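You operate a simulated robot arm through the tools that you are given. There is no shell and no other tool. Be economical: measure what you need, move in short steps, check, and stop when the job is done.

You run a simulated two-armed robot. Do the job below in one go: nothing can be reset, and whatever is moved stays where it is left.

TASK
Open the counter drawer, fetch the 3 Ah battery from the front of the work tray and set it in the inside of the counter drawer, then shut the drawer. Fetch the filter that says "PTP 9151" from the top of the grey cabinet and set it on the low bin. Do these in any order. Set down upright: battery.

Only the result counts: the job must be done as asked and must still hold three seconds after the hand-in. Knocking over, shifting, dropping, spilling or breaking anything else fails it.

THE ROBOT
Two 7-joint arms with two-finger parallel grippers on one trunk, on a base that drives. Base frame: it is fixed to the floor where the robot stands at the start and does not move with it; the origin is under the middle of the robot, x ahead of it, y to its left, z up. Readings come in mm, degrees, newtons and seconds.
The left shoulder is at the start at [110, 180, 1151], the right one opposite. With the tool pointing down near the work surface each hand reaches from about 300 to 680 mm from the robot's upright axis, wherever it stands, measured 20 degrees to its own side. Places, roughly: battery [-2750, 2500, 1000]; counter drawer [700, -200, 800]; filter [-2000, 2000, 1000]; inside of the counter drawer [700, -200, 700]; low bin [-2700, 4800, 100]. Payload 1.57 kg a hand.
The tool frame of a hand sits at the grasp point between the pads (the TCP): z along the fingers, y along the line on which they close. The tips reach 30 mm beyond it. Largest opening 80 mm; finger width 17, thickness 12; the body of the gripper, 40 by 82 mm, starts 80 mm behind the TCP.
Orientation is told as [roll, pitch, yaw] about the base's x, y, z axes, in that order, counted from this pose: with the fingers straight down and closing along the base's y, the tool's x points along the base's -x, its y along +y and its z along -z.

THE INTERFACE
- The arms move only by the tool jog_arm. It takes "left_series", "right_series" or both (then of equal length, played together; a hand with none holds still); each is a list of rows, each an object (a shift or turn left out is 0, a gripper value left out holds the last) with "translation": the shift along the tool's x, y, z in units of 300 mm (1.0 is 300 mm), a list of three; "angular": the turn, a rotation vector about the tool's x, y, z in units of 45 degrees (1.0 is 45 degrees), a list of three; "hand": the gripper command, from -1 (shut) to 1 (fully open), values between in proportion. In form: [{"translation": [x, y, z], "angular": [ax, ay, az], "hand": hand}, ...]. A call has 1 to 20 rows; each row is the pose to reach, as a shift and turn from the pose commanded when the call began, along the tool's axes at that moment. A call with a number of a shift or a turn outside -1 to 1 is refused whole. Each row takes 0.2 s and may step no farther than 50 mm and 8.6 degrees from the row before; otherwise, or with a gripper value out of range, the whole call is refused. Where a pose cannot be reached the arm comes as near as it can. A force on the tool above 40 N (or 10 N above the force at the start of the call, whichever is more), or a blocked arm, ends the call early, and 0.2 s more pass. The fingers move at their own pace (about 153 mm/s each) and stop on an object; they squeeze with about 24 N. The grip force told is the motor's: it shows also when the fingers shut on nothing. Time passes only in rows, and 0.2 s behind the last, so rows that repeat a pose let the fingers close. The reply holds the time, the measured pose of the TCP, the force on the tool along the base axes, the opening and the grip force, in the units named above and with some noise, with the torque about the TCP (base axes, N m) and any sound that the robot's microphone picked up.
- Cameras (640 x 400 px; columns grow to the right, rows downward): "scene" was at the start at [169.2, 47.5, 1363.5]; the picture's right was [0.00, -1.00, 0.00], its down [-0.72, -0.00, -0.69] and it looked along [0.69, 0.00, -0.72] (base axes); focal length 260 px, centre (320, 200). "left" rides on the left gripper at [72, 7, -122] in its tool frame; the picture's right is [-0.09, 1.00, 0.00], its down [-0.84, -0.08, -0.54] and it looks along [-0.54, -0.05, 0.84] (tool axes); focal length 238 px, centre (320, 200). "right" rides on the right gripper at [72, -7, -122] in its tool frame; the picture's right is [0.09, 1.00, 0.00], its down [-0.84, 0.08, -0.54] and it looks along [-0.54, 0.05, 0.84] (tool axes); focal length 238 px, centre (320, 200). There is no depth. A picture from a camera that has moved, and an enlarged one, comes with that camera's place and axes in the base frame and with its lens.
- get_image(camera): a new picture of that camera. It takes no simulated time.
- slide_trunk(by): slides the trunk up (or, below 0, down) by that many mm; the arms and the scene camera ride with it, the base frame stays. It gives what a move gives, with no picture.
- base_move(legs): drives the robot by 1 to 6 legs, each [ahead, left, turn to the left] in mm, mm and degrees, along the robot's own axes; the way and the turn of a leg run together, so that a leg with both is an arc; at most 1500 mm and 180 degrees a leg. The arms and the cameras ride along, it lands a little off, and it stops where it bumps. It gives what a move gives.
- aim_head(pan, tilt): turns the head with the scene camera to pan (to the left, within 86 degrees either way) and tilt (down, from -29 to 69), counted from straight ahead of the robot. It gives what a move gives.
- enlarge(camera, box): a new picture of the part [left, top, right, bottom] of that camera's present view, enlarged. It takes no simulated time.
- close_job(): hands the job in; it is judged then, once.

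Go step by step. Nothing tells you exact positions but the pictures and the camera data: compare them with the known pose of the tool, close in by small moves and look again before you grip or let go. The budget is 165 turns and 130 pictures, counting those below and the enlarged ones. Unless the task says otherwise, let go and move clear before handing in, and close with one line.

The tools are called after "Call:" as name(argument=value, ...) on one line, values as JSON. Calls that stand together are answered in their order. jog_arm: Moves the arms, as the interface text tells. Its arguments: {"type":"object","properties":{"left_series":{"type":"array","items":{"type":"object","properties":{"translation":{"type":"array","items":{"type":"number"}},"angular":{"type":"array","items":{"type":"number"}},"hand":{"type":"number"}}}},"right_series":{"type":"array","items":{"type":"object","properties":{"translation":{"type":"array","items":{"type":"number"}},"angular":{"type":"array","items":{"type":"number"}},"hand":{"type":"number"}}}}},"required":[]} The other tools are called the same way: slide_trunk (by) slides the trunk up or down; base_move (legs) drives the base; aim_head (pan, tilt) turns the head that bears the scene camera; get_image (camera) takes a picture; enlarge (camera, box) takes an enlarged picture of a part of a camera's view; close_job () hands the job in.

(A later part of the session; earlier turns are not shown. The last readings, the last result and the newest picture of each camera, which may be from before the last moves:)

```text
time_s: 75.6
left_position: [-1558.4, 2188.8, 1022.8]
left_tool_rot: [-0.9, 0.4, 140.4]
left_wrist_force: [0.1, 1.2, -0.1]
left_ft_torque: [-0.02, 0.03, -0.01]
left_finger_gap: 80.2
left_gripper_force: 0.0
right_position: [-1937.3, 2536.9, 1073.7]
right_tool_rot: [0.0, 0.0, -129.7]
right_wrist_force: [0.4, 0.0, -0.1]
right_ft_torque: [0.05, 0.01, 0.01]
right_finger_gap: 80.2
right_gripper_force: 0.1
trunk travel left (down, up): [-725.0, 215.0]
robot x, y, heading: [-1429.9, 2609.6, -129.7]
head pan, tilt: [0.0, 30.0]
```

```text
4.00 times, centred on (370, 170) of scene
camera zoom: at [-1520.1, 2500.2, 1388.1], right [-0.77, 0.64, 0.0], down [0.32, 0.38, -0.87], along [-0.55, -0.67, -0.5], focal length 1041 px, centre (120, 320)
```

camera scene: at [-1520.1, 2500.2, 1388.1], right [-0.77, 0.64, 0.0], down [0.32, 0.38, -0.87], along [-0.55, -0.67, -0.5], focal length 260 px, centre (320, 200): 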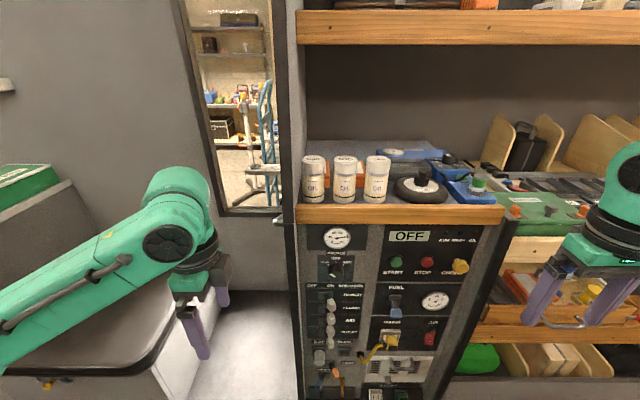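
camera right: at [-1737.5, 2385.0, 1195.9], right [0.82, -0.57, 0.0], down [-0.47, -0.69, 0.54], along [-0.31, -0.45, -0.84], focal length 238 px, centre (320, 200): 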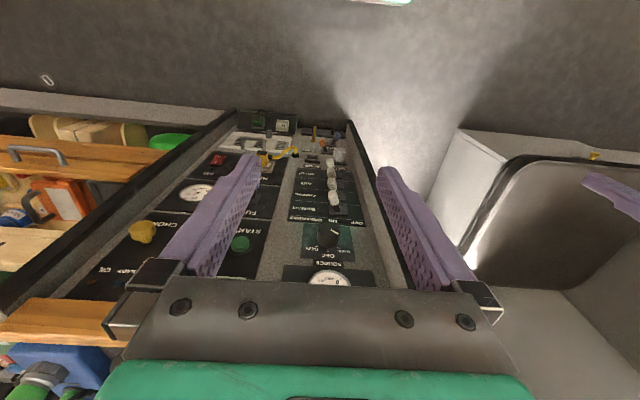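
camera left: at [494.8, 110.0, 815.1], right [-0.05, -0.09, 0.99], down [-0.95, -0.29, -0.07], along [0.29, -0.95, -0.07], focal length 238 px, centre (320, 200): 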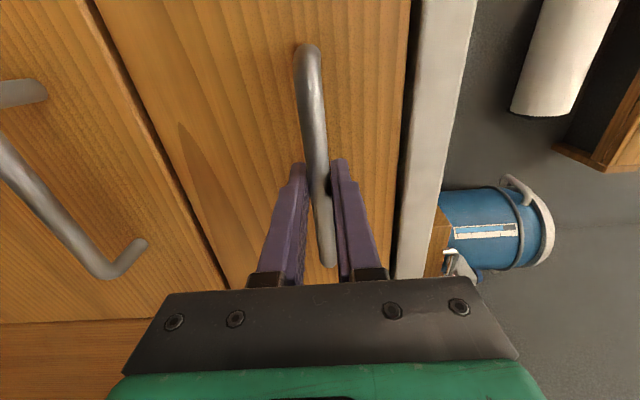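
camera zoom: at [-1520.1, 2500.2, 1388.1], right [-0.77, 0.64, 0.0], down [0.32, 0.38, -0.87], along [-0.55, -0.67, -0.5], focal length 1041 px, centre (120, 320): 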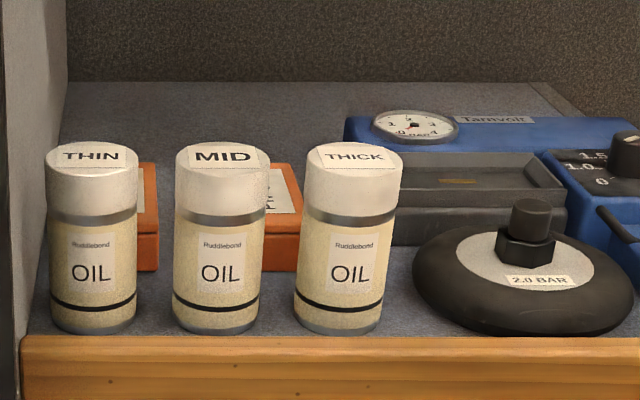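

The orange boxes behind the oil cans look like the filters. I bring the right hand up with its camera to read the labels from above.

Call:
jog_arm(right_series=[{"translation": [0, 0.05, -0.15]}, {"translation": [0, 0.12, -0.3]}, {"translation": [0, 0.2, -0.43]}, {"translation": [-0.05, 0.33, -0.5]}, {"translation": [-0.1, 0.47, -0.5]}, {"translation": [-0.15, 0.6, -0.5]}, {"translation": [-0.2, 0.73, -0.5]}, {"translation": [-0.25, 0.86, -0.5]}, {"translation": [-0.3, 0.95, -0.5]}, {"translation": [-0.3, 0.95, -0.5]}])

Call:
get_image(camera="right")

```text
time_s: 77.8
left_position: [-1557.6, 2189.3, 1024.4]
left_tool_rot: [-0.9, 0.6, 140.2]
left_wrist_force: [-0.1, 0.5, -0.7]
left_ft_torque: [0.0, -0.01, -0.01]
left_finger_gap: 80.0
left_gripper_force: 0.0
right_position: [-1778.1, 2285.5, 1223.9]
right_tool_rot: [0.0, 0.0, -129.8]
right_wrist_force: [0.5, -0.1, 0.0]
right_ft_torque: [-0.01, 0.0, -0.01]
right_finger_gap: 80.2
right_gripper_force: 0.1
trunk travel left (down, up): [-725.0, 215.0]
robot x, y, heading: [-1432.2, 2604.3, -129.6]
head pan, tilt: [0.0, 30.0]
```

```text
101 pictures are left
camera right: at [-1736.1, 2344.2, 1344.9], right [0.82, -0.57, 0.0], down [-0.48, -0.69, 0.54], along [-0.31, -0.45, -0.84], focal length 238 px, centre (320, 200)
```

right: 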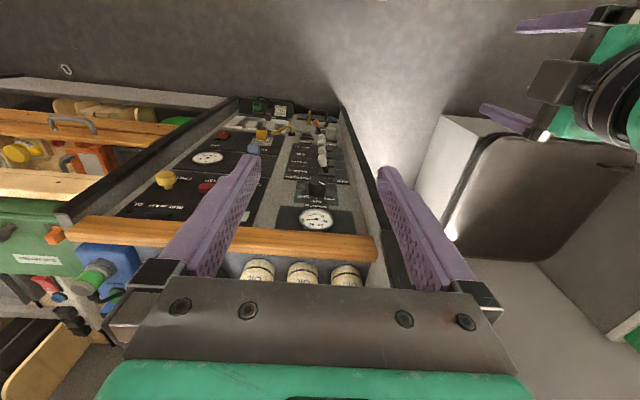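

The boxes sit behind the gripper's own body in this view. I pitch the hand 45° forward to look into the alcove.

Call:
jog_arm(right_series=[{"angular": [0, -0.167, 0]}, {"angular": [0, -0.333, 0]}, {"angular": [0, -0.5, 0]}, {"angular": [0, -0.667, 0]}, {"angular": [0, -0.833, 0]}, {"angular": [0, -1, 0]}, {"angular": [0, -1, 0]}])

Call:
get_image(camera="right")

Call:
get_image(camera="scene")

```text
time_s: 79.4
left_position: [-1556.4, 2188.1, 1022.9]
left_tool_rot: [-0.9, 0.5, 140.3]
left_wrist_force: [-0.9, 0.6, -0.5]
left_ft_torque: [0.02, 0.01, -0.03]
left_finger_gap: 80.1
left_gripper_force: 0.0
right_position: [-1777.0, 2284.7, 1225.0]
right_tool_rot: [0.0, -45.1, -129.9]
right_wrist_force: [-0.6, 0.3, 0.9]
right_ft_torque: [-0.01, -0.01, 0.0]
right_finger_gap: 80.1
right_gripper_force: 0.0
trunk travel left (down, up): [-725.0, 215.0]
robot x, y, heading: [-1429.5, 2611.0, -129.5]
head pan, tilt: [0.0, 30.0]
```

```text
100 pictures are left
camera right: at [-1693.4, 2393.6, 1259.5], right [0.81, -0.59, -0.06], down [-0.07, -0.21, 0.98], along [-0.59, -0.78, -0.21], focal length 238 px, centre (320, 200)
```

right: 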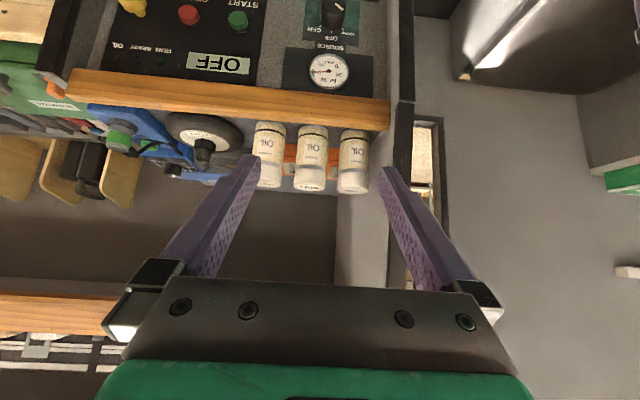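

```text
99 pictures are left
camera scene: at [-1520.5, 2500.2, 1388.0], right [-0.77, 0.64, 0.0], down [0.32, 0.38, -0.87], along [-0.55, -0.67, -0.5], focal length 260 px, centre (320, 200)
```

scene: 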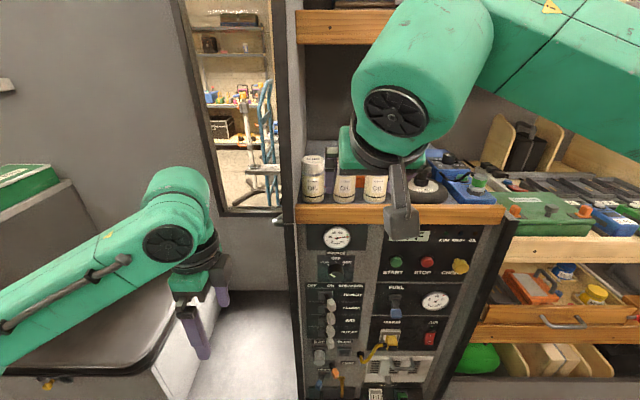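

Triangulating, the cans' tops are at z ≈ 1130, about 790 ahead of the robot, so I should get closer. I tuck the right hand aside and drive 230 mm nearer.

Call:
jog_arm(right_series=[{"translation": [0.05, -0.14, 0.01]}, {"translation": [0.1, -0.28, 0.02]}, {"translation": [0.15, -0.42, 0.04]}, {"translation": [0.23, -0.55, 0.06]}, {"translation": [0.31, -0.68, 0.08]}, {"translation": [0.4, -0.8, 0.1]}, {"translation": [0.49, -0.9, 0.12]}, {"translation": [0.566, -0.95, 0.14]}, {"translation": [0.566, -0.95, 0.14]}])

Call:
base_move(legs=[[230, 0, 0]])

Call:
aim_head(pan=0, tilt=40)

Call:
get_image(camera="scene")

```text
time_s: 81.4
left_position: [-1557.7, 2188.5, 1023.0]
left_tool_rot: [-0.9, 0.4, 140.3]
left_wrist_force: [0.1, 0.2, 0.0]
left_ft_torque: [0.02, 0.0, 0.04]
left_finger_gap: 80.2
left_gripper_force: 0.0
right_position: [-1937.3, 2534.9, 1073.3]
right_tool_rot: [-0.1, -45.1, -129.7]
right_wrist_force: [0.3, -0.1, 0.2]
right_ft_torque: [0.0, 0.02, -0.01]
right_finger_gap: 80.1
right_gripper_force: 0.2
trunk travel left (down, up): [-725.0, 215.0]
robot x, y, heading: [-1428.8, 2607.1, -129.8]
head pan, tilt: [0.0, 30.0]
```

```text
time_s: 83.1
left_position: [-1702.5, 2012.6, 1023.1]
left_tool_rot: [-0.8, 0.5, 140.2]
left_wrist_force: [0.1, -0.5, 0.2]
left_ft_torque: [0.02, -0.02, 0.0]
left_finger_gap: 80.0
left_gripper_force: 0.1
right_position: [-2083.8, 2359.6, 1075.2]
right_tool_rot: [0.0, -45.1, -129.6]
right_wrist_force: [-0.4, -0.6, 0.0]
right_ft_torque: [0.03, 0.0, 0.01]
right_finger_gap: 80.1
right_gripper_force: 0.0
trunk travel left (down, up): [-725.0, 215.0]
robot x, y, heading: [-1577.4, 2430.5, -129.8]
head pan, tilt: [0.0, 30.0]
```

```text
time_s: 83.8
left_position: [-1703.4, 2012.5, 1023.4]
left_tool_rot: [-0.9, 0.5, 140.4]
left_wrist_force: [-0.2, 0.1, -0.4]
left_ft_torque: [-0.04, 0.0, -0.01]
left_finger_gap: 80.2
left_gripper_force: 0.0
right_position: [-2085.6, 2359.1, 1074.4]
right_tool_rot: [0.1, -44.9, -129.7]
right_wrist_force: [-0.1, -0.1, -0.2]
right_ft_torque: [0.03, 0.0, -0.01]
right_finger_gap: 80.1
right_gripper_force: 0.0
trunk travel left (down, up): [-725.0, 215.0]
robot x, y, heading: [-1577.9, 2431.7, -129.6]
head pan, tilt: [0.0, 40.0]
```

```text
98 pictures are left
camera scene: at [-1663.9, 2327.4, 1372.7], right [-0.77, 0.64, 0.0], down [0.41, 0.49, -0.77], along [-0.49, -0.59, -0.64], focal length 260 px, centre (320, 200)
```

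scene: 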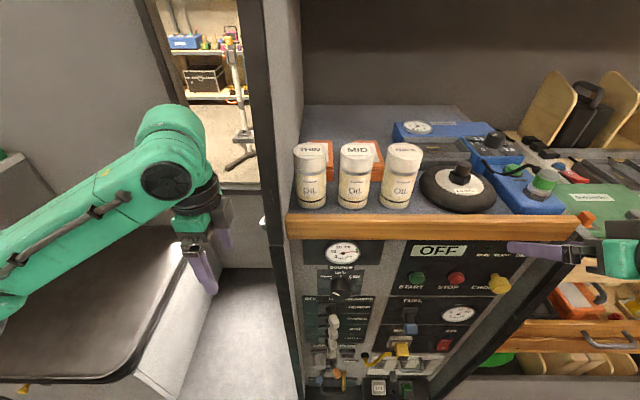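

Call:
enlarge(camera="scene", box=[285, 110, 445, 220])

```text
3.64 times, centred on (365, 165) of scene
camera zoom: at [-1663.9, 2327.4, 1372.7], right [-0.77, 0.64, 0.0], down [0.41, 0.49, -0.77], along [-0.49, -0.59, -0.64], focal length 946 px, centre (156, 327)
```

zoom: 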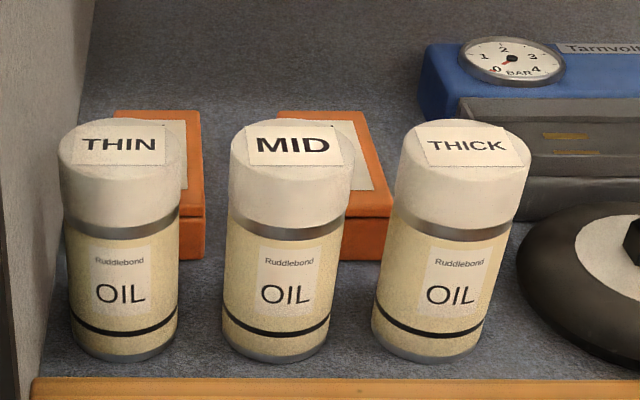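

Two boxes with top labels hide behind the cans. I raise the trunk to look over them.

Call:
slide_trunk(by=210)

Call:
aim_head(pan=-5, tilt=48)

Call:
get_image(camera="scene")

```text
time_s: 86.1
left_position: [-1703.8, 2012.6, 1233.5]
left_tool_rot: [-0.9, 0.6, 140.2]
left_wrist_force: [0.4, 0.4, -0.2]
left_ft_torque: [-0.02, -0.03, 0.01]
left_finger_gap: 80.1
left_gripper_force: 0.1
right_position: [-2085.2, 2358.4, 1284.8]
right_tool_rot: [0.1, -45.0, -129.6]
right_wrist_force: [0.0, 0.8, -0.2]
right_ft_torque: [0.03, -0.01, -0.02]
right_finger_gap: 80.2
right_gripper_force: 0.0
trunk travel left (down, up): [-935.0, 5.0]
robot x, y, heading: [-1573.3, 2434.1, -129.9]
head pan, tilt: [0.0, 40.0]
```

```text
time_s: 86.8
left_position: [-1704.0, 2011.4, 1233.1]
left_tool_rot: [-0.9, 0.6, 140.3]
left_wrist_force: [0.7, 1.5, -0.3]
left_ft_torque: [0.03, 0.03, 0.0]
left_finger_gap: 80.2
left_gripper_force: 0.2
right_position: [-2084.1, 2359.8, 1284.3]
right_tool_rot: [0.0, -44.9, -129.7]
right_wrist_force: [0.1, -0.1, -0.4]
right_ft_torque: [0.0, 0.01, 0.01]
right_finger_gap: 80.1
right_gripper_force: 0.0
trunk travel left (down, up): [-935.0, 5.0]
robot x, y, heading: [-1578.0, 2431.8, -129.6]
head pan, tilt: [-5.0, 48.0]
```

```text
96 pictures are left
camera scene: at [-1664.6, 2337.3, 1571.3], right [-0.71, 0.7, 0.0], down [0.52, 0.53, -0.67], along [-0.47, -0.48, -0.74], focal length 260 px, centre (320, 200)
```

scene: 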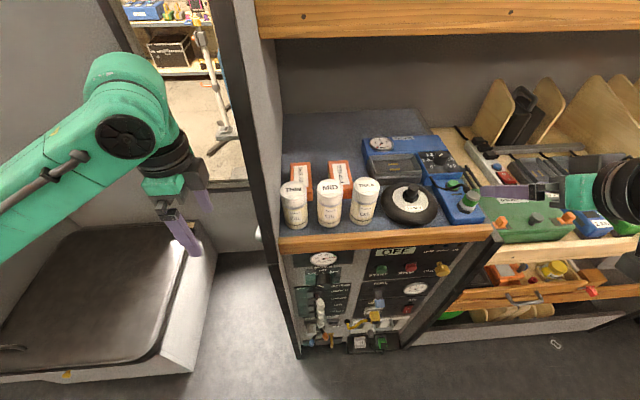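

Call:
enlarge(camera="scene", box=[270, 150, 390, 240])

Call:
enlarge(camera="scene", box=[420, 100, 640, 250])

```text
4.44 times, centred on (330, 195) of scene
camera zoom: at [-1664.6, 2337.3, 1571.3], right [-0.71, 0.7, 0.0], down [0.52, 0.53, -0.67], along [-0.47, -0.48, -0.74], focal length 1156 px, centre (276, 222)
```

zoom: 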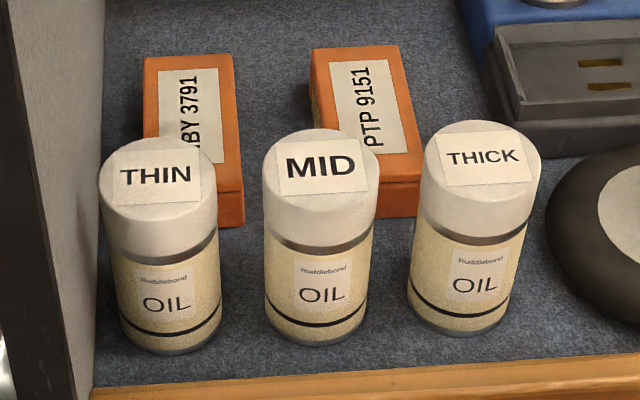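

```text
2.67 times, centred on (530, 175) of scene
camera zoom: at [-1664.6, 2337.3, 1571.3], right [-0.71, 0.7, 0.0], down [0.52, 0.53, -0.67], along [-0.47, -0.48, -0.74], focal length 694 px, centre (-240, 267)
```

zoom: 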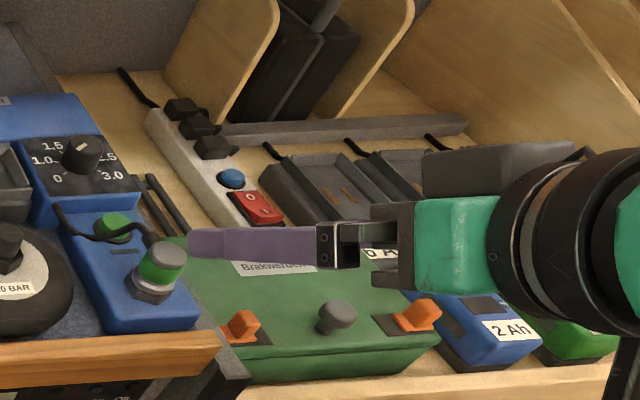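

"PTP 9151" is the orange box behind the MID can: centre about (-2102, 1974), top z ≈ 1067, 57 wide and aligned with the robot. I level the right hand to point down, lower the trunk a bit and nudge closer.

Call:
jog_arm(right_series=[{"angular": [0, 0.167, 0]}, {"angular": [0, 0.333, 0]}, {"angular": [0, 0.5, 0]}, {"angular": [0, 0.667, 0]}, {"angular": [0, 0.833, 0]}, {"angular": [0, 1, 0]}, {"angular": [0, 1, 0]}])

Call:
slide_trunk(by=-80)

Call:
base_move(legs=[[50, 0, 0]])

Call:
get_image(camera="scene")

```text
time_s: 88.3
left_position: [-1703.0, 2013.0, 1232.9]
left_tool_rot: [-0.8, 0.6, 140.3]
left_wrist_force: [-1.1, 0.4, 0.7]
left_ft_torque: [0.03, 0.02, 0.03]
left_finger_gap: 80.2
left_gripper_force: 0.1
right_position: [-2082.4, 2359.1, 1283.0]
right_tool_rot: [0.0, -1.6, -129.5]
right_wrist_force: [0.3, 0.9, -1.1]
right_ft_torque: [-0.02, 0.0, 0.0]
right_finger_gap: 80.0
right_gripper_force: 0.1
trunk travel left (down, up): [-935.0, 5.0]
robot x, y, heading: [-1570.6, 2429.4, -129.9]
head pan, tilt: [-5.0, 48.0]
```

```text
time_s: 89.5
left_position: [-1702.2, 2012.8, 1153.1]
left_tool_rot: [-0.9, 0.5, 140.3]
left_wrist_force: [0.5, -0.6, 0.4]
left_ft_torque: [0.03, -0.02, 0.02]
left_finger_gap: 79.9
left_gripper_force: 0.1
right_position: [-2082.9, 2357.2, 1204.8]
right_tool_rot: [-0.1, -1.6, -129.4]
right_wrist_force: [-0.2, 0.1, 0.0]
right_ft_torque: [-0.03, 0.0, 0.0]
right_finger_gap: 80.1
right_gripper_force: 0.1
trunk travel left (down, up): [-855.0, 85.0]
robot x, y, heading: [-1574.7, 2431.5, -129.9]
head pan, tilt: [-5.0, 48.0]
```

```text
time_s: 90.4
left_position: [-1730.1, 1981.2, 1155.6]
left_tool_rot: [-0.6, 0.5, 140.3]
left_wrist_force: [0.8, -0.2, -0.2]
left_ft_torque: [-0.03, 0.05, 0.01]
left_finger_gap: 80.0
left_gripper_force: 0.1
right_position: [-2109.2, 2327.8, 1207.0]
right_tool_rot: [0.1, -2.0, -129.5]
right_wrist_force: [0.6, 0.5, -0.4]
right_ft_torque: [-0.05, -0.01, -0.03]
right_finger_gap: 79.9
right_gripper_force: 0.0
trunk travel left (down, up): [-855.0, 85.0]
robot x, y, heading: [-1606.8, 2392.4, -129.7]
head pan, tilt: [-5.0, 48.0]
```

```text
93 pictures are left
camera scene: at [-1688.8, 2308.2, 1492.2], right [-0.71, 0.7, 0.0], down [0.52, 0.52, -0.67], along [-0.47, -0.48, -0.74], focal length 260 px, centre (320, 200)
```

scene: 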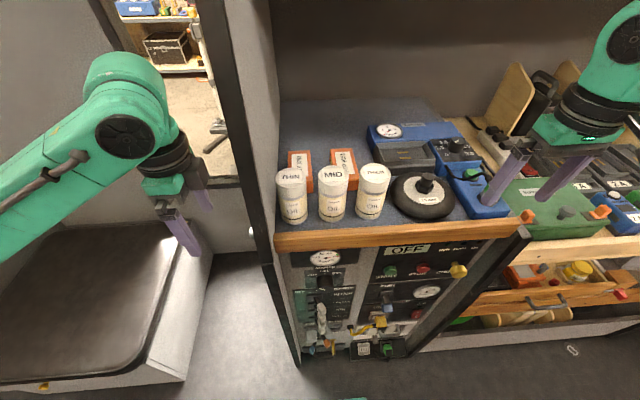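

The right hand is 370 ahead and 345 right; the box is at about 638 ahead and 114 right. I move over to just in front of the box, above can height.

Call:
jog_arm(right_series=[{"translation": [-0.06, 0.12, 0.01], "angular": [0, 0.045, 0]}, {"translation": [-0.14, 0.24, 0.02], "angular": [0, 0.045, 0]}, {"translation": [-0.23, 0.36, 0.03], "angular": [0, 0.045, 0]}, {"translation": [-0.32, 0.48, 0.04], "angular": [0, 0.045, 0]}, {"translation": [-0.42, 0.58, 0.04], "angular": [0, 0.045, 0]}, {"translation": [-0.53, 0.67, 0.04], "angular": [0, 0.045, 0]}, {"translation": [-0.64, 0.74, 0.04], "angular": [0, 0.045, 0]}, {"translation": [-0.72, 0.77, 0.04], "angular": [0, 0.045, 0]}, {"translation": [-0.72, 0.77, 0.04], "angular": [0, 0.045, 0]}])

Call:
get_image(camera="scene")

Call:
get_image(camera="right")

```text
time_s: 92.4
left_position: [-1735.7, 1977.7, 1154.4]
left_tool_rot: [-0.9, 0.6, 140.2]
left_wrist_force: [-0.9, 0.8, 0.2]
left_ft_torque: [-0.01, -0.05, 0.0]
left_finger_gap: 79.9
left_gripper_force: 0.0
right_position: [-2068.1, 2020.1, 1196.7]
right_tool_rot: [0.0, 0.3, -129.5]
right_wrist_force: [-0.1, 0.7, 1.0]
right_ft_torque: [-0.03, -0.01, -0.01]
right_finger_gap: 80.1
right_gripper_force: 0.0
right hand out of reach, approached as far as the arm can: row 8, 9
trunk travel left (down, up): [-855.0, 85.0]
robot x, y, heading: [-1607.6, 2392.7, -129.9]
head pan, tilt: [-5.0, 48.0]
```

```text
92 pictures are left
camera scene: at [-1696.6, 2301.9, 1491.3], right [-0.71, 0.7, 0.0], down [0.52, 0.53, -0.67], along [-0.47, -0.48, -0.74], focal length 260 px, centre (320, 200)
```

scene: 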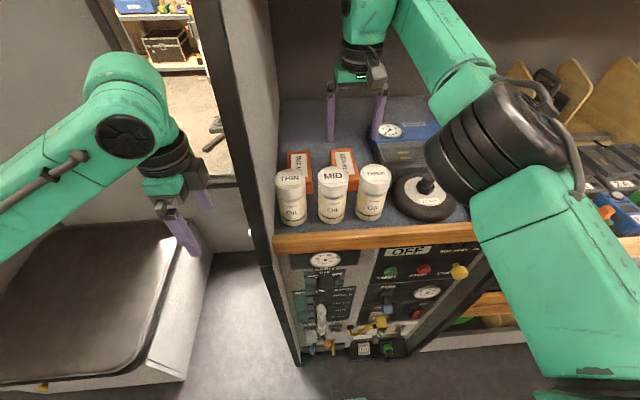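

```text
91 pictures are left
camera right: at [-2027.7, 2078.1, 1317.8], right [0.83, -0.56, 0.0], down [-0.47, -0.7, 0.54], along [-0.3, -0.45, -0.84], focal length 238 px, centre (320, 200)
```

right: 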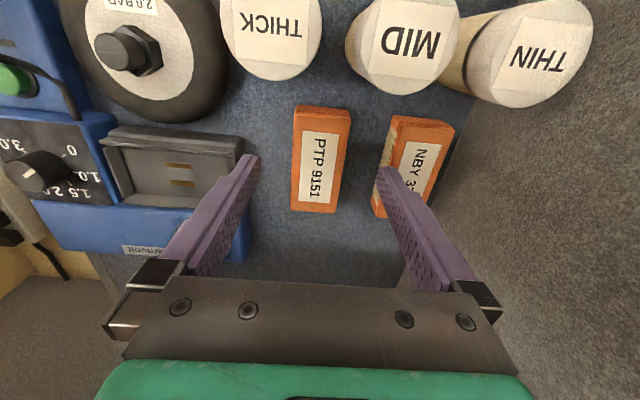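

Clear view: the hand lies squarely in front of the PTP 9151 box. I lower behind the cans to about 1105, then slide forward over the box.

Call:
jog_arm(right_series=[{"translation": [0, 0.01, 0.12]}, {"translation": [0, 0.01, 0.24]}, {"translation": [0, 0.01, 0.32]}, {"translation": [-0.06, 0.01, 0.32]}, {"translation": [-0.12, 0.01, 0.32]}, {"translation": [-0.16, 0.01, 0.32]}, {"translation": [-0.16, 0.01, 0.32]}])

Call:
get_image(camera="right")

Call:
get_image(camera="scene")

```text
time_s: 94.0
left_position: [-1734.0, 1974.1, 1152.6]
left_tool_rot: [-1.0, 0.5, 140.3]
left_wrist_force: [0.2, -0.9, 0.3]
left_ft_torque: [0.03, 0.0, -0.01]
left_finger_gap: 79.9
left_gripper_force: 0.0
right_position: [-2074.6, 2007.5, 1097.2]
right_tool_rot: [0.0, 0.4, -129.5]
right_wrist_force: [0.3, 0.2, -0.4]
right_ft_torque: [-0.01, 0.03, 0.0]
right_finger_gap: 80.0
right_gripper_force: 0.1
right hand out of reach, approached as far as the arm can: row 4, 5, 6, 7
trunk travel left (down, up): [-855.0, 85.0]
robot x, y, heading: [-1605.3, 2394.0, -129.8]
head pan, tilt: [-5.0, 48.0]
```

```text
90 pictures are left
camera right: at [-2033.2, 2064.1, 1219.2], right [0.83, -0.56, 0.0], down [-0.47, -0.7, 0.54], along [-0.3, -0.44, -0.84], focal length 238 px, centre (320, 200)
```

right: 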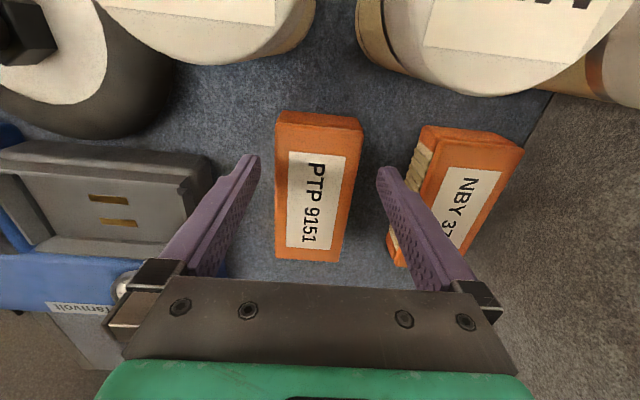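

```text
89 pictures are left
camera scene: at [-1694.7, 2299.7, 1491.2], right [-0.71, 0.7, 0.0], down [0.52, 0.53, -0.67], along [-0.47, -0.48, -0.74], focal length 260 px, centre (320, 200)
```

scene: 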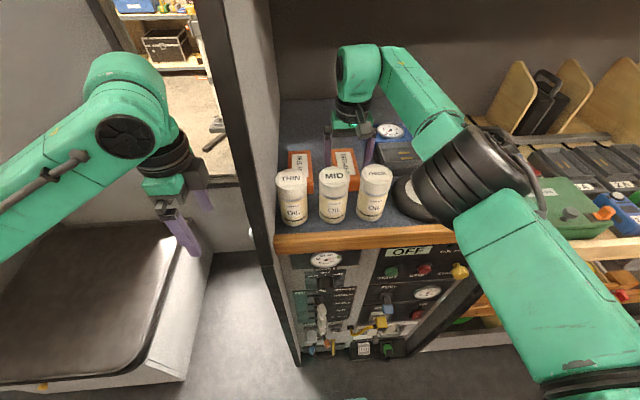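

Box is centred between the fingers, but the arm is at its reach limit, about 40 mm short. I nudge the base forward 38 mm to carry the hand over the box.

Call:
base_move(legs=[[38, 0, 0]])

Call:
get_image(camera="right")

```text
time_s: 94.9
left_position: [-1754.5, 1952.4, 1156.0]
left_tool_rot: [-0.5, 0.5, 140.3]
left_wrist_force: [0.5, 1.4, -0.1]
left_ft_torque: [-0.01, 0.01, 0.01]
left_finger_gap: 80.2
left_gripper_force: 0.1
right_position: [-2093.8, 1982.0, 1103.4]
right_tool_rot: [0.0, -0.1, -129.4]
right_wrist_force: [0.7, 0.0, 0.2]
right_ft_torque: [-0.04, 0.05, -0.02]
right_finger_gap: 80.1
right_gripper_force: 0.0
trunk travel left (down, up): [-855.0, 85.0]
robot x, y, heading: [-1632.0, 2367.5, -129.6]
head pan, tilt: [-5.0, 48.0]
```

```text
88 pictures are left
camera right: at [-2052.6, 2041.2, 1223.3], right [0.83, -0.56, 0.0], down [-0.47, -0.69, 0.54], along [-0.3, -0.45, -0.84], focal length 238 px, centre (320, 200)
```

right: 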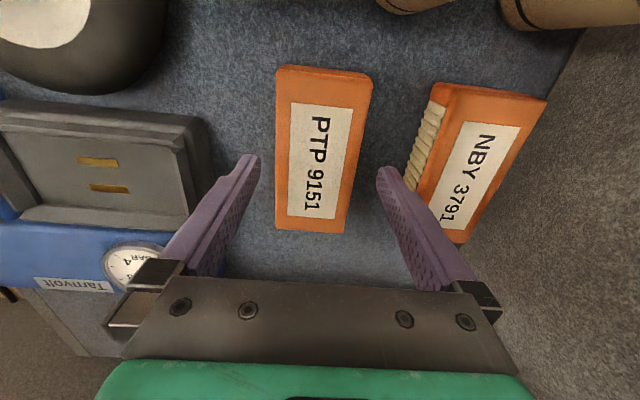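

The box is centred under the fingers. I lower 46 mm and close.

Call:
jog_arm(right_series=[{"translation": [0, -0.008, 0.06]}, {"translation": [0, -0.012, 0.11]}, {"translation": [0, -0.012, 0.153]}, {"translation": [0, -0.012, 0.153]}])

Call:
get_image(camera="right")

```text
time_s: 95.9
left_position: [-1758.5, 1945.4, 1153.3]
left_tool_rot: [-0.9, 0.5, 140.3]
left_wrist_force: [-0.7, -0.5, -1.1]
left_ft_torque: [0.03, -0.03, 0.0]
left_finger_gap: 79.7
left_gripper_force: 0.1
right_position: [-2101.1, 1979.4, 1052.5]
right_tool_rot: [0.1, 0.4, -129.5]
right_wrist_force: [-0.4, 0.2, 0.6]
right_ft_torque: [-0.03, 0.0, 0.0]
right_finger_gap: 80.2
right_gripper_force: 0.0
trunk travel left (down, up): [-855.0, 85.0]
robot x, y, heading: [-1631.7, 2365.3, -129.8]
head pan, tilt: [-5.0, 48.0]
```

```text
87 pictures are left
camera right: at [-2059.9, 2036.7, 1174.2], right [0.83, -0.56, 0.0], down [-0.47, -0.7, 0.54], along [-0.3, -0.44, -0.84], focal length 238 px, centre (320, 200)
```

right: 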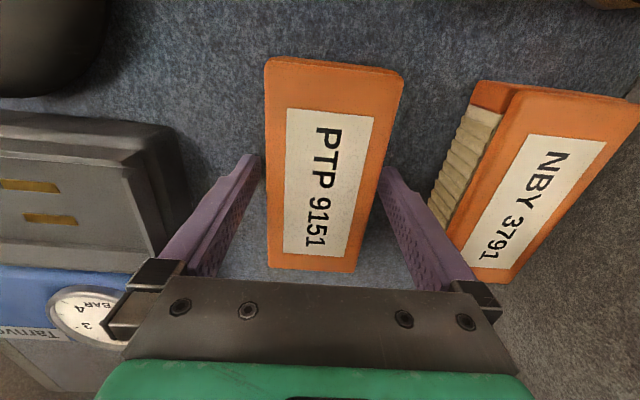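

Fingers straddle the box well. I close, lift to 1105, ease back 33 mm and lift above the cans.

Call:
jog_arm(right_series=[{"hand": -1}, {"hand": -1}, {"hand": -1}, {"hand": -1}, {"translation": [0, 0, -0.06]}, {"translation": [0, 0, -0.12]}, {"translation": [0, 0, -0.18]}, {"translation": [0.06, 0, -0.18]}, {"translation": [0.11, 0, -0.18]}, {"translation": [0.11, 0, -0.18]}])

Call:
get_image(camera="right")

Call:
get_image(camera="scene")

```text
time_s: 98.1
left_position: [-1758.5, 1944.2, 1153.9]
left_tool_rot: [-1.0, 0.5, 140.3]
left_wrist_force: [0.0, -1.2, 0.5]
left_ft_torque: [0.01, 0.0, 0.02]
left_finger_gap: 79.8
left_gripper_force: 0.0
right_position: [-2079.9, 2005.3, 1107.5]
right_tool_rot: [0.0, 0.4, -129.5]
right_wrist_force: [-0.3, 0.6, -2.5]
right_ft_torque: [0.02, 0.02, 0.01]
right_finger_gap: 60.7
right_gripper_force: 24.2
trunk travel left (down, up): [-855.0, 85.0]
robot x, y, heading: [-1632.7, 2361.5, -129.6]
head pan, tilt: [-5.0, 48.0]
```

```text
86 pictures are left
camera right: at [-2038.8, 2063.2, 1228.7], right [0.83, -0.56, 0.0], down [-0.47, -0.7, 0.54], along [-0.3, -0.44, -0.84], focal length 238 px, centre (320, 200)
```

right: 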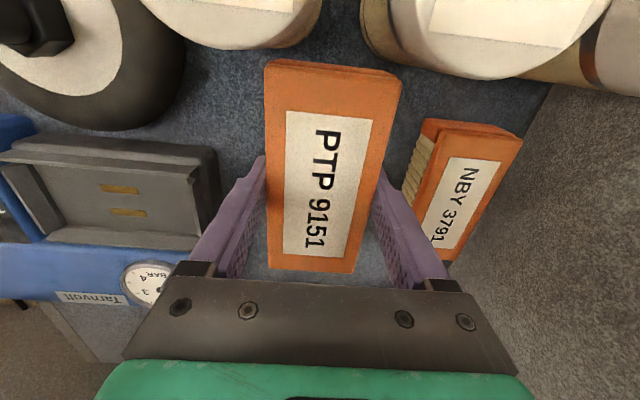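

```text
85 pictures are left
camera scene: at [-1718.9, 2269.9, 1491.2], right [-0.71, 0.7, 0.0], down [0.52, 0.53, -0.67], along [-0.47, -0.48, -0.74], focal length 260 px, centre (320, 200)
```

scene: 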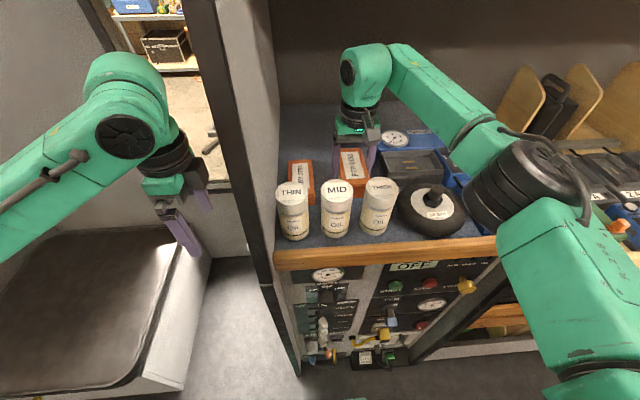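

The filter is held. I lift straight up above can height, then back the base off.

Call:
jog_arm(right_series=[{"translation": [0, 0, -0.08]}, {"translation": [0, 0, -0.16]}, {"translation": [0, 0, -0.24]}, {"translation": [0, 0, -0.3]}, {"translation": [0, 0, -0.3]}])

Call:
get_image(camera="right")

```text
time_s: 99.3
left_position: [-1758.6, 1945.7, 1153.7]
left_tool_rot: [-1.0, 0.6, 140.3]
left_wrist_force: [-0.2, 0.5, -0.5]
left_ft_torque: [0.03, -0.02, 0.02]
left_finger_gap: 79.8
left_gripper_force: 0.0
right_position: [-2081.0, 2003.6, 1196.6]
right_tool_rot: [-0.1, 0.3, -129.5]
right_wrist_force: [-0.6, 0.6, -1.4]
right_ft_torque: [0.0, 0.02, -0.02]
right_finger_gap: 60.8
right_gripper_force: 24.3
trunk travel left (down, up): [-855.0, 85.0]
robot x, y, heading: [-1633.5, 2364.4, -129.7]
head pan, tilt: [-5.0, 48.0]
```

```text
84 pictures are left
camera right: at [-2040.4, 2061.1, 1317.7], right [0.83, -0.56, 0.0], down [-0.47, -0.7, 0.54], along [-0.3, -0.44, -0.84], focal length 238 px, centre (320, 200)
```

right: 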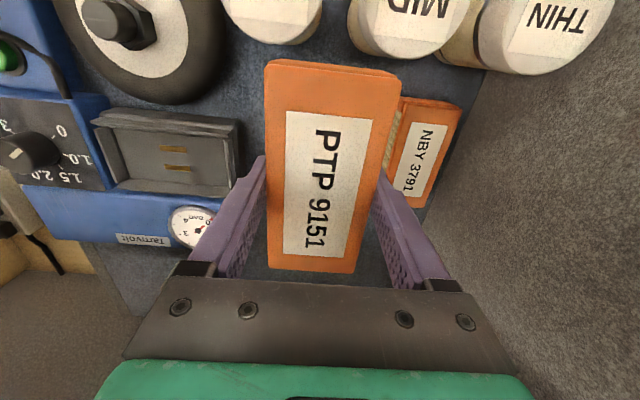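

Clear. I back off with the filter, tuck the hand in, and move right along the racks to look at the batteries.

Call:
base_move(legs=[[-330, 0, 0]])

Call:
jog_arm(right_series=[{"translation": [0.1, -0.05, 0]}, {"translation": [0.2, -0.1, 0]}, {"translation": [0.3, -0.15, 0]}, {"translation": [0.4, -0.2, 0]}, {"translation": [0.5, -0.25, 0]}, {"translation": [0.5, -0.25, 0]}])

Call:
base_move(legs=[[0, -550, 0]])

Call:
get_image(camera="scene")

```text
time_s: 101.5
left_position: [-1550.2, 2194.2, 1152.1]
left_tool_rot: [-1.0, 0.5, 140.8]
left_wrist_force: [0.1, 0.1, 0.4]
left_ft_torque: [0.01, -0.03, 0.01]
left_finger_gap: 80.2
left_gripper_force: 0.1
right_position: [-1873.8, 2248.5, 1195.8]
right_tool_rot: [0.1, 0.5, -129.0]
right_wrist_force: [-0.6, -0.4, -1.9]
right_ft_torque: [0.03, 0.01, 0.02]
right_finger_gap: 60.5
right_gripper_force: 24.1
trunk travel left (down, up): [-855.0, 85.0]
robot x, y, heading: [-1421.5, 2615.9, -129.0]
head pan, tilt: [-5.0, 48.0]
```

```text
time_s: 102.9
left_position: [-1548.7, 2193.8, 1154.3]
left_tool_rot: [-0.8, 0.5, 140.7]
left_wrist_force: [-0.7, 0.0, -0.1]
left_ft_torque: [0.04, 0.03, -0.04]
left_finger_gap: 79.9
left_gripper_force: 0.1
right_position: [-1835.9, 2413.9, 1195.8]
right_tool_rot: [0.0, 0.4, -129.0]
right_wrist_force: [0.1, -0.4, -1.4]
right_ft_torque: [-0.02, -0.01, 0.0]
right_finger_gap: 60.6
right_gripper_force: 23.5
trunk travel left (down, up): [-855.0, 85.0]
robot x, y, heading: [-1425.7, 2617.4, -129.1]
head pan, tilt: [-5.0, 48.0]
```

```text
time_s: 106.0
left_position: [-1980.8, 2547.4, 1152.2]
left_tool_rot: [-0.9, 0.4, 140.6]
left_wrist_force: [0.3, 0.0, -0.3]
left_ft_torque: [-0.01, 0.0, -0.02]
left_finger_gap: 80.3
left_gripper_force: 0.0
right_position: [-2266.4, 2767.7, 1196.0]
right_tool_rot: [0.1, 0.3, -129.3]
right_wrist_force: [0.5, 0.3, -0.6]
right_ft_torque: [-0.02, 0.01, 0.01]
right_finger_gap: 60.8
right_gripper_force: 24.0
trunk travel left (down, up): [-855.0, 85.0]
robot x, y, heading: [-1854.2, 2965.5, -129.3]
head pan, tilt: [-5.0, 48.0]
```

```text
83 pictures are left
camera scene: at [-1942.3, 2871.9, 1491.2], right [-0.71, 0.7, 0.0], down [0.52, 0.53, -0.67], along [-0.47, -0.48, -0.74], focal length 260 px, centre (320, 200)
```

scene: 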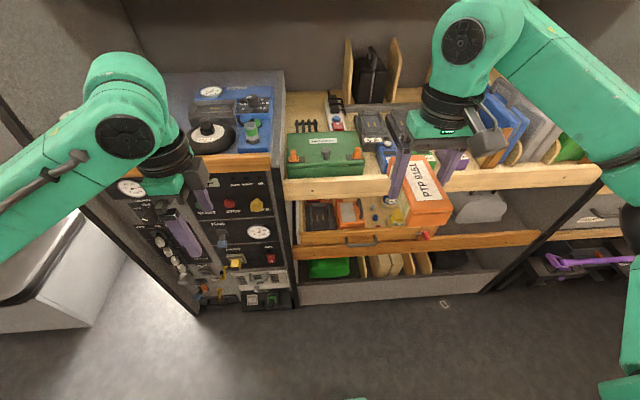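

The batteries sit behind the right hand in this view. I strafe another 300 mm so the left hand faces them.

Call:
base_move(legs=[[0, -330, 0]])

Call:
aim_head(pan=15, tilt=45)

Call:
get_image(camera="scene")

```text
time_s: 108.3
left_position: [-2237.8, 2759.3, 1153.8]
left_tool_rot: [-0.9, 0.4, 140.8]
left_wrist_force: [-0.2, -1.0, 0.5]
left_ft_torque: [0.01, 0.04, -0.04]
left_finger_gap: 79.9
left_gripper_force: 0.0
right_position: [-2525.6, 2979.4, 1195.9]
right_tool_rot: [-0.1, 0.2, -129.0]
right_wrist_force: [0.2, 0.6, -0.7]
right_ft_torque: [0.01, 0.02, 0.01]
right_finger_gap: 60.7
right_gripper_force: 24.0
trunk travel left (down, up): [-855.0, 85.0]
robot x, y, heading: [-2116.0, 3180.0, -129.3]
head pan, tilt: [-5.0, 48.0]
```

```text
time_s: 109.1
left_position: [-2240.4, 2761.9, 1153.2]
left_tool_rot: [-0.9, 0.6, 140.7]
left_wrist_force: [-0.5, -0.1, -0.3]
left_ft_torque: [-0.02, 0.0, -0.01]
left_finger_gap: 80.2
left_gripper_force: 0.2
right_position: [-2527.6, 2980.4, 1195.4]
right_tool_rot: [0.1, 0.3, -129.1]
right_wrist_force: [0.5, -0.1, -0.3]
right_ft_torque: [-0.01, 0.04, 0.02]
right_finger_gap: 60.6
right_gripper_force: 23.8
trunk travel left (down, up): [-855.0, 85.0]
robot x, y, heading: [-2117.6, 3180.4, -129.0]
head pan, tilt: [15.0, 45.0]
```

```text
82 pictures are left
camera scene: at [-2183.1, 3068.8, 1495.4], right [-0.91, 0.41, 0.0], down [0.29, 0.64, -0.71], along [-0.29, -0.64, -0.71], focal length 260 px, centre (320, 200)
```

scene: 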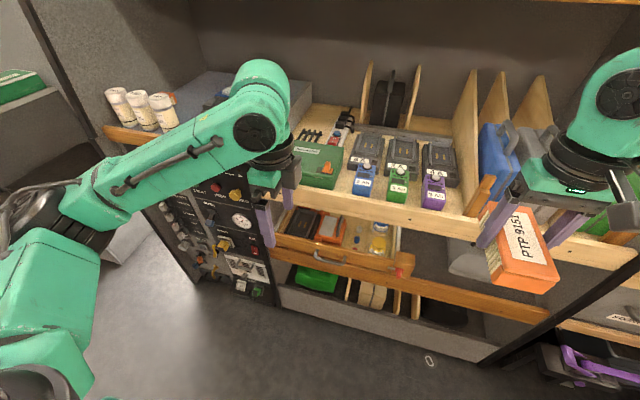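

Call:
enlarge(camera="scene", box=[290, 110, 490, 235])

```text
3.20 times, centred on (390, 172) of scene
camera zoom: at [-2183.1, 3068.8, 1495.4], right [-0.91, 0.41, 0.0], down [0.29, 0.64, -0.71], along [-0.29, -0.64, -0.71], focal length 832 px, centre (96, 288)
```

zoom: 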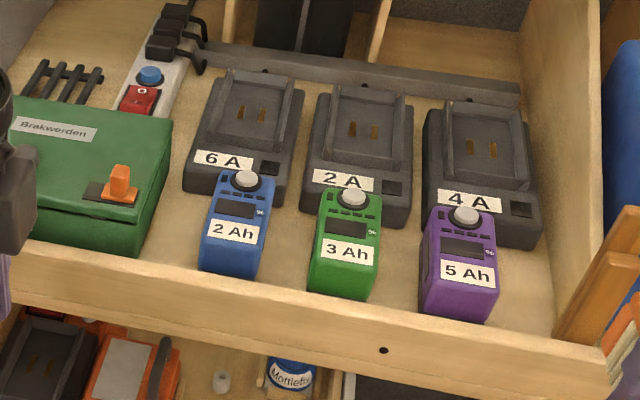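

The green one in the middle is the 3 Ah battery. I yaw the left hand −90° so it closes sideways, and strafe further right so the battery is before the left hand.

Call:
jog_arm(left_series=[{"angular": [0, 0, -0.167]}, {"angular": [0, 0, -0.333]}, {"angular": [0, 0, -0.5]}, {"angular": [0, 0, -0.667]}, {"angular": [0, 0, -0.833]}, {"angular": [0, 0, -1]}, {"angular": [0, 0, -1]}])

Call:
jog_arm(left_series=[{"angular": [0, 0, -0.167]}, {"angular": [0, 0, -0.333]}, {"angular": [0, 0, -0.5]}, {"angular": [0, 0, -0.667]}, {"angular": [0, 0, -0.833]}, {"angular": [0, 0, -1]}, {"angular": [0, 0, -1]}])

Call:
base_move(legs=[[0, -220, -1]])

Call:
get_image(camera="scene")

```text
time_s: 110.7
left_position: [-2241.3, 2760.8, 1153.1]
left_tool_rot: [-0.3, 0.9, -174.1]
left_wrist_force: [0.1, -1.2, -0.1]
left_ft_torque: [-0.01, 0.01, 0.02]
left_finger_gap: 80.1
left_gripper_force: 0.1
right_position: [-2527.3, 2980.0, 1195.8]
right_tool_rot: [0.0, 0.2, -128.9]
right_wrist_force: [-0.1, 0.1, -0.8]
right_ft_torque: [-0.01, 0.0, 0.0]
right_finger_gap: 60.9
right_gripper_force: 23.9
trunk travel left (down, up): [-855.0, 85.0]
robot x, y, heading: [-2112.9, 3181.9, -129.0]
head pan, tilt: [15.0, 45.0]
```

```text
time_s: 112.3
left_position: [-2239.3, 2760.8, 1153.7]
left_tool_rot: [0.5, 0.9, -129.1]
left_wrist_force: [0.1, -0.1, -0.5]
left_ft_torque: [0.01, 0.01, -0.01]
left_finger_gap: 80.2
left_gripper_force: 0.0
right_position: [-2527.1, 2979.1, 1195.9]
right_tool_rot: [0.0, 0.2, -129.1]
right_wrist_force: [-0.5, -0.3, -1.7]
right_ft_torque: [-0.03, -0.02, 0.0]
right_finger_gap: 60.7
right_gripper_force: 24.3
trunk travel left (down, up): [-855.0, 85.0]
robot x, y, heading: [-2113.9, 3183.2, -129.0]
head pan, tilt: [15.0, 45.0]
```

```text
time_s: 114.0
left_position: [-2419.6, 2905.8, 1153.1]
left_tool_rot: [0.4, 0.9, -130.2]
left_wrist_force: [0.2, -0.1, -0.5]
left_ft_torque: [-0.02, -0.01, 0.01]
left_finger_gap: 80.0
left_gripper_force: 0.1
right_position: [-2701.9, 3129.6, 1195.9]
right_tool_rot: [-0.2, 0.4, -130.1]
right_wrist_force: [0.0, 0.0, -2.0]
right_ft_torque: [0.0, -0.01, -0.01]
right_finger_gap: 60.8
right_gripper_force: 24.5
trunk travel left (down, up): [-855.0, 85.0]
robot x, y, heading: [-2288.0, 3326.6, -130.1]
head pan, tilt: [15.0, 45.0]
```

```text
80 pictures are left
camera scene: at [-2355.2, 3211.5, 1495.4], right [-0.9, 0.43, 0.0], down [0.3, 0.64, -0.71], along [-0.3, -0.64, -0.71], focal length 260 px, centre (320, 200)
```

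scene: 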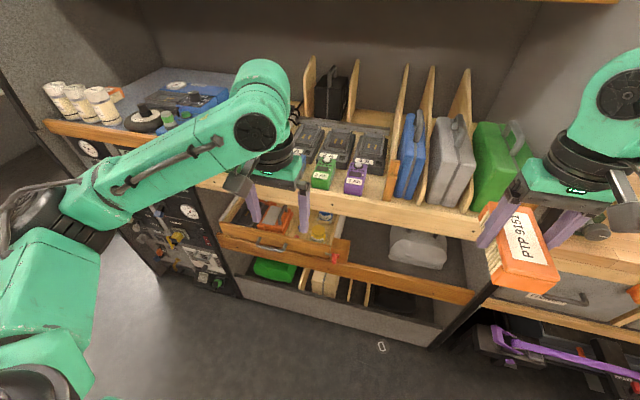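

Call:
enlarge(camera="scene", box=[270, 110, 430, 210])

```text
4.00 times, centred on (350, 160) of scene
camera zoom: at [-2355.2, 3211.5, 1495.4], right [-0.9, 0.43, 0.0], down [0.3, 0.64, -0.71], along [-0.3, -0.64, -0.71], focal length 1041 px, centre (200, 360)
```

zoom: 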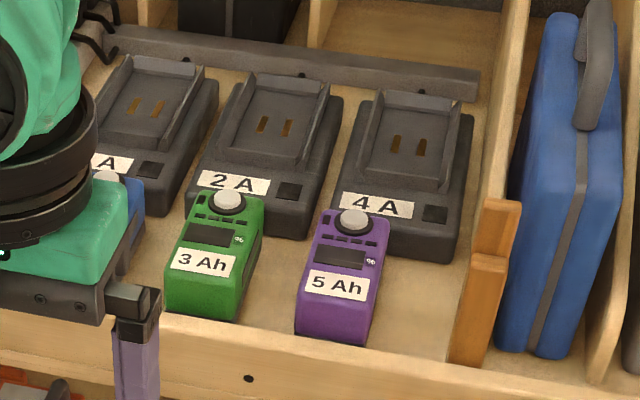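

The 3 Ah battery's knob triangulates to about (-2676, 2583, 980), i.e. 819 ahead and 182 left. I pull the filter hand in a bit, drive 250 mm closer and look with the left hand's camera.

Call:
jog_arm(right_series=[{"translation": [0.1, -0.03, -0.05]}, {"translation": [0.2, -0.06, -0.1]}, {"translation": [0.25, -0.09, -0.13]}, {"translation": [0.25, -0.09, -0.13]}])

Call:
base_move(legs=[[250, 0, 0]])

Call:
jog_arm(left_series=[{"translation": [-0.08, 0, 0]}, {"translation": [-0.16, 0, 0]}, {"translation": [-0.2, 0, 0]}, {"translation": [-0.2, 0, 0]}])

Call:
get_image(camera="left")

Call:
get_image(camera="scene")

```text
time_s: 115.0
left_position: [-2421.9, 2907.0, 1152.3]
left_tool_rot: [0.4, 0.9, -130.2]
left_wrist_force: [0.2, -0.6, 0.0]
left_ft_torque: [-0.02, 0.0, -0.01]
left_finger_gap: 79.9
left_gripper_force: 0.2
right_position: [-2676.6, 3207.5, 1234.7]
right_tool_rot: [0.0, 0.3, -130.1]
right_wrist_force: [0.2, -0.5, -1.5]
right_ft_torque: [0.01, -0.03, -0.01]
right_finger_gap: 61.0
right_gripper_force: 24.3
trunk travel left (down, up): [-855.0, 85.0]
robot x, y, heading: [-2286.1, 3326.3, -130.1]
head pan, tilt: [15.0, 45.0]
```

```text
time_s: 116.8
left_position: [-2581.0, 2721.9, 1154.9]
left_tool_rot: [0.4, 0.8, -130.4]
left_wrist_force: [-0.1, 0.5, -0.5]
left_ft_torque: [0.0, 0.01, 0.03]
left_finger_gap: 80.0
left_gripper_force: 0.0
right_position: [-2835.2, 3024.1, 1235.2]
right_tool_rot: [0.0, 0.2, -130.2]
right_wrist_force: [0.1, 0.4, -1.7]
right_ft_torque: [0.02, 0.0, -0.02]
right_finger_gap: 60.5
right_gripper_force: 23.5
trunk travel left (down, up): [-855.0, 85.0]
robot x, y, heading: [-2448.7, 3136.9, -130.5]
head pan, tilt: [15.0, 45.0]
```

```text
time_s: 117.8
left_position: [-2621.7, 2673.9, 1151.7]
left_tool_rot: [0.5, 0.8, -130.5]
left_wrist_force: [-1.1, -0.1, -0.8]
left_ft_torque: [0.02, 0.02, 0.02]
left_finger_gap: 80.0
left_gripper_force: 0.0
right_position: [-2837.2, 3022.2, 1233.7]
right_tool_rot: [0.0, 0.3, -130.3]
right_wrist_force: [1.3, -0.3, -0.8]
right_ft_torque: [-0.02, 0.05, 0.0]
right_finger_gap: 60.6
right_gripper_force: 23.8
trunk travel left (down, up): [-855.0, 85.0]
robot x, y, heading: [-2448.5, 3139.3, -130.4]
head pan, tilt: [15.0, 45.0]
```

```text
78 pictures are left
camera left: at [-2572.0, 2724.0, 1274.1], right [0.7, -0.72, 0.01], down [-0.61, -0.59, 0.53], along [-0.37, -0.37, -0.85], focal length 238 px, centre (320, 200)
```

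left: 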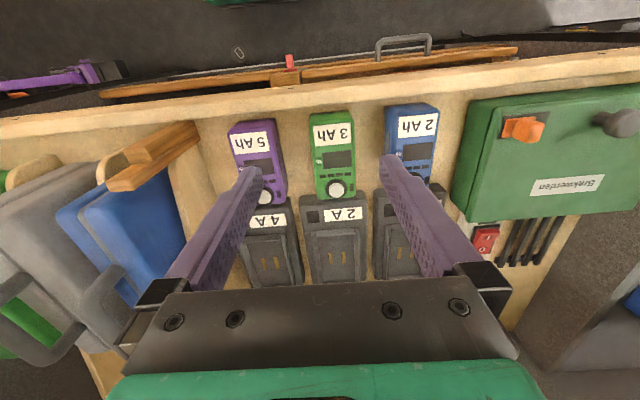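

```text
77 pictures are left
camera scene: at [-2517.3, 3027.2, 1495.5], right [-0.9, 0.43, 0.0], down [0.3, 0.64, -0.71], along [-0.3, -0.64, -0.71], focal length 260 px, centre (320, 200)
```

scene: 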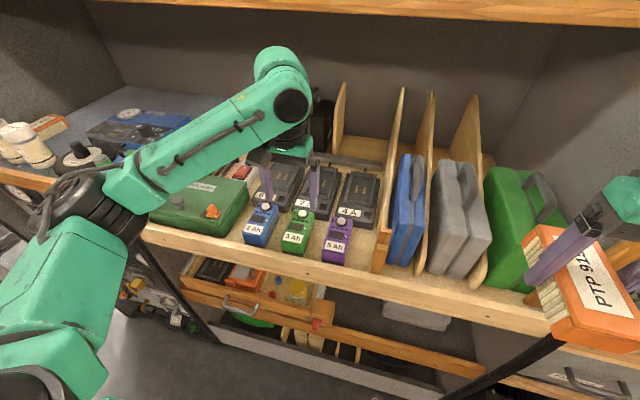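

Call:
enlarge(camera="left", box=[220, 80, 460, 230])

```text
2.67 times, centred on (340, 155) of left
camera zoom: at [-2572.0, 2724.0, 1274.1], right [0.7, -0.72, 0.01], down [-0.61, -0.59, 0.53], along [-0.37, -0.37, -0.85], focal length 636 px, centre (267, 320)
```

zoom: 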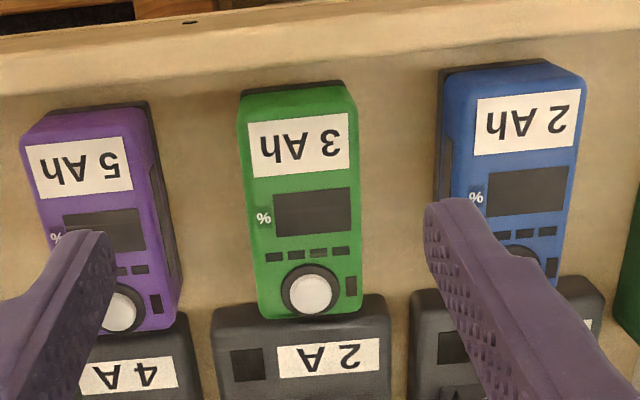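

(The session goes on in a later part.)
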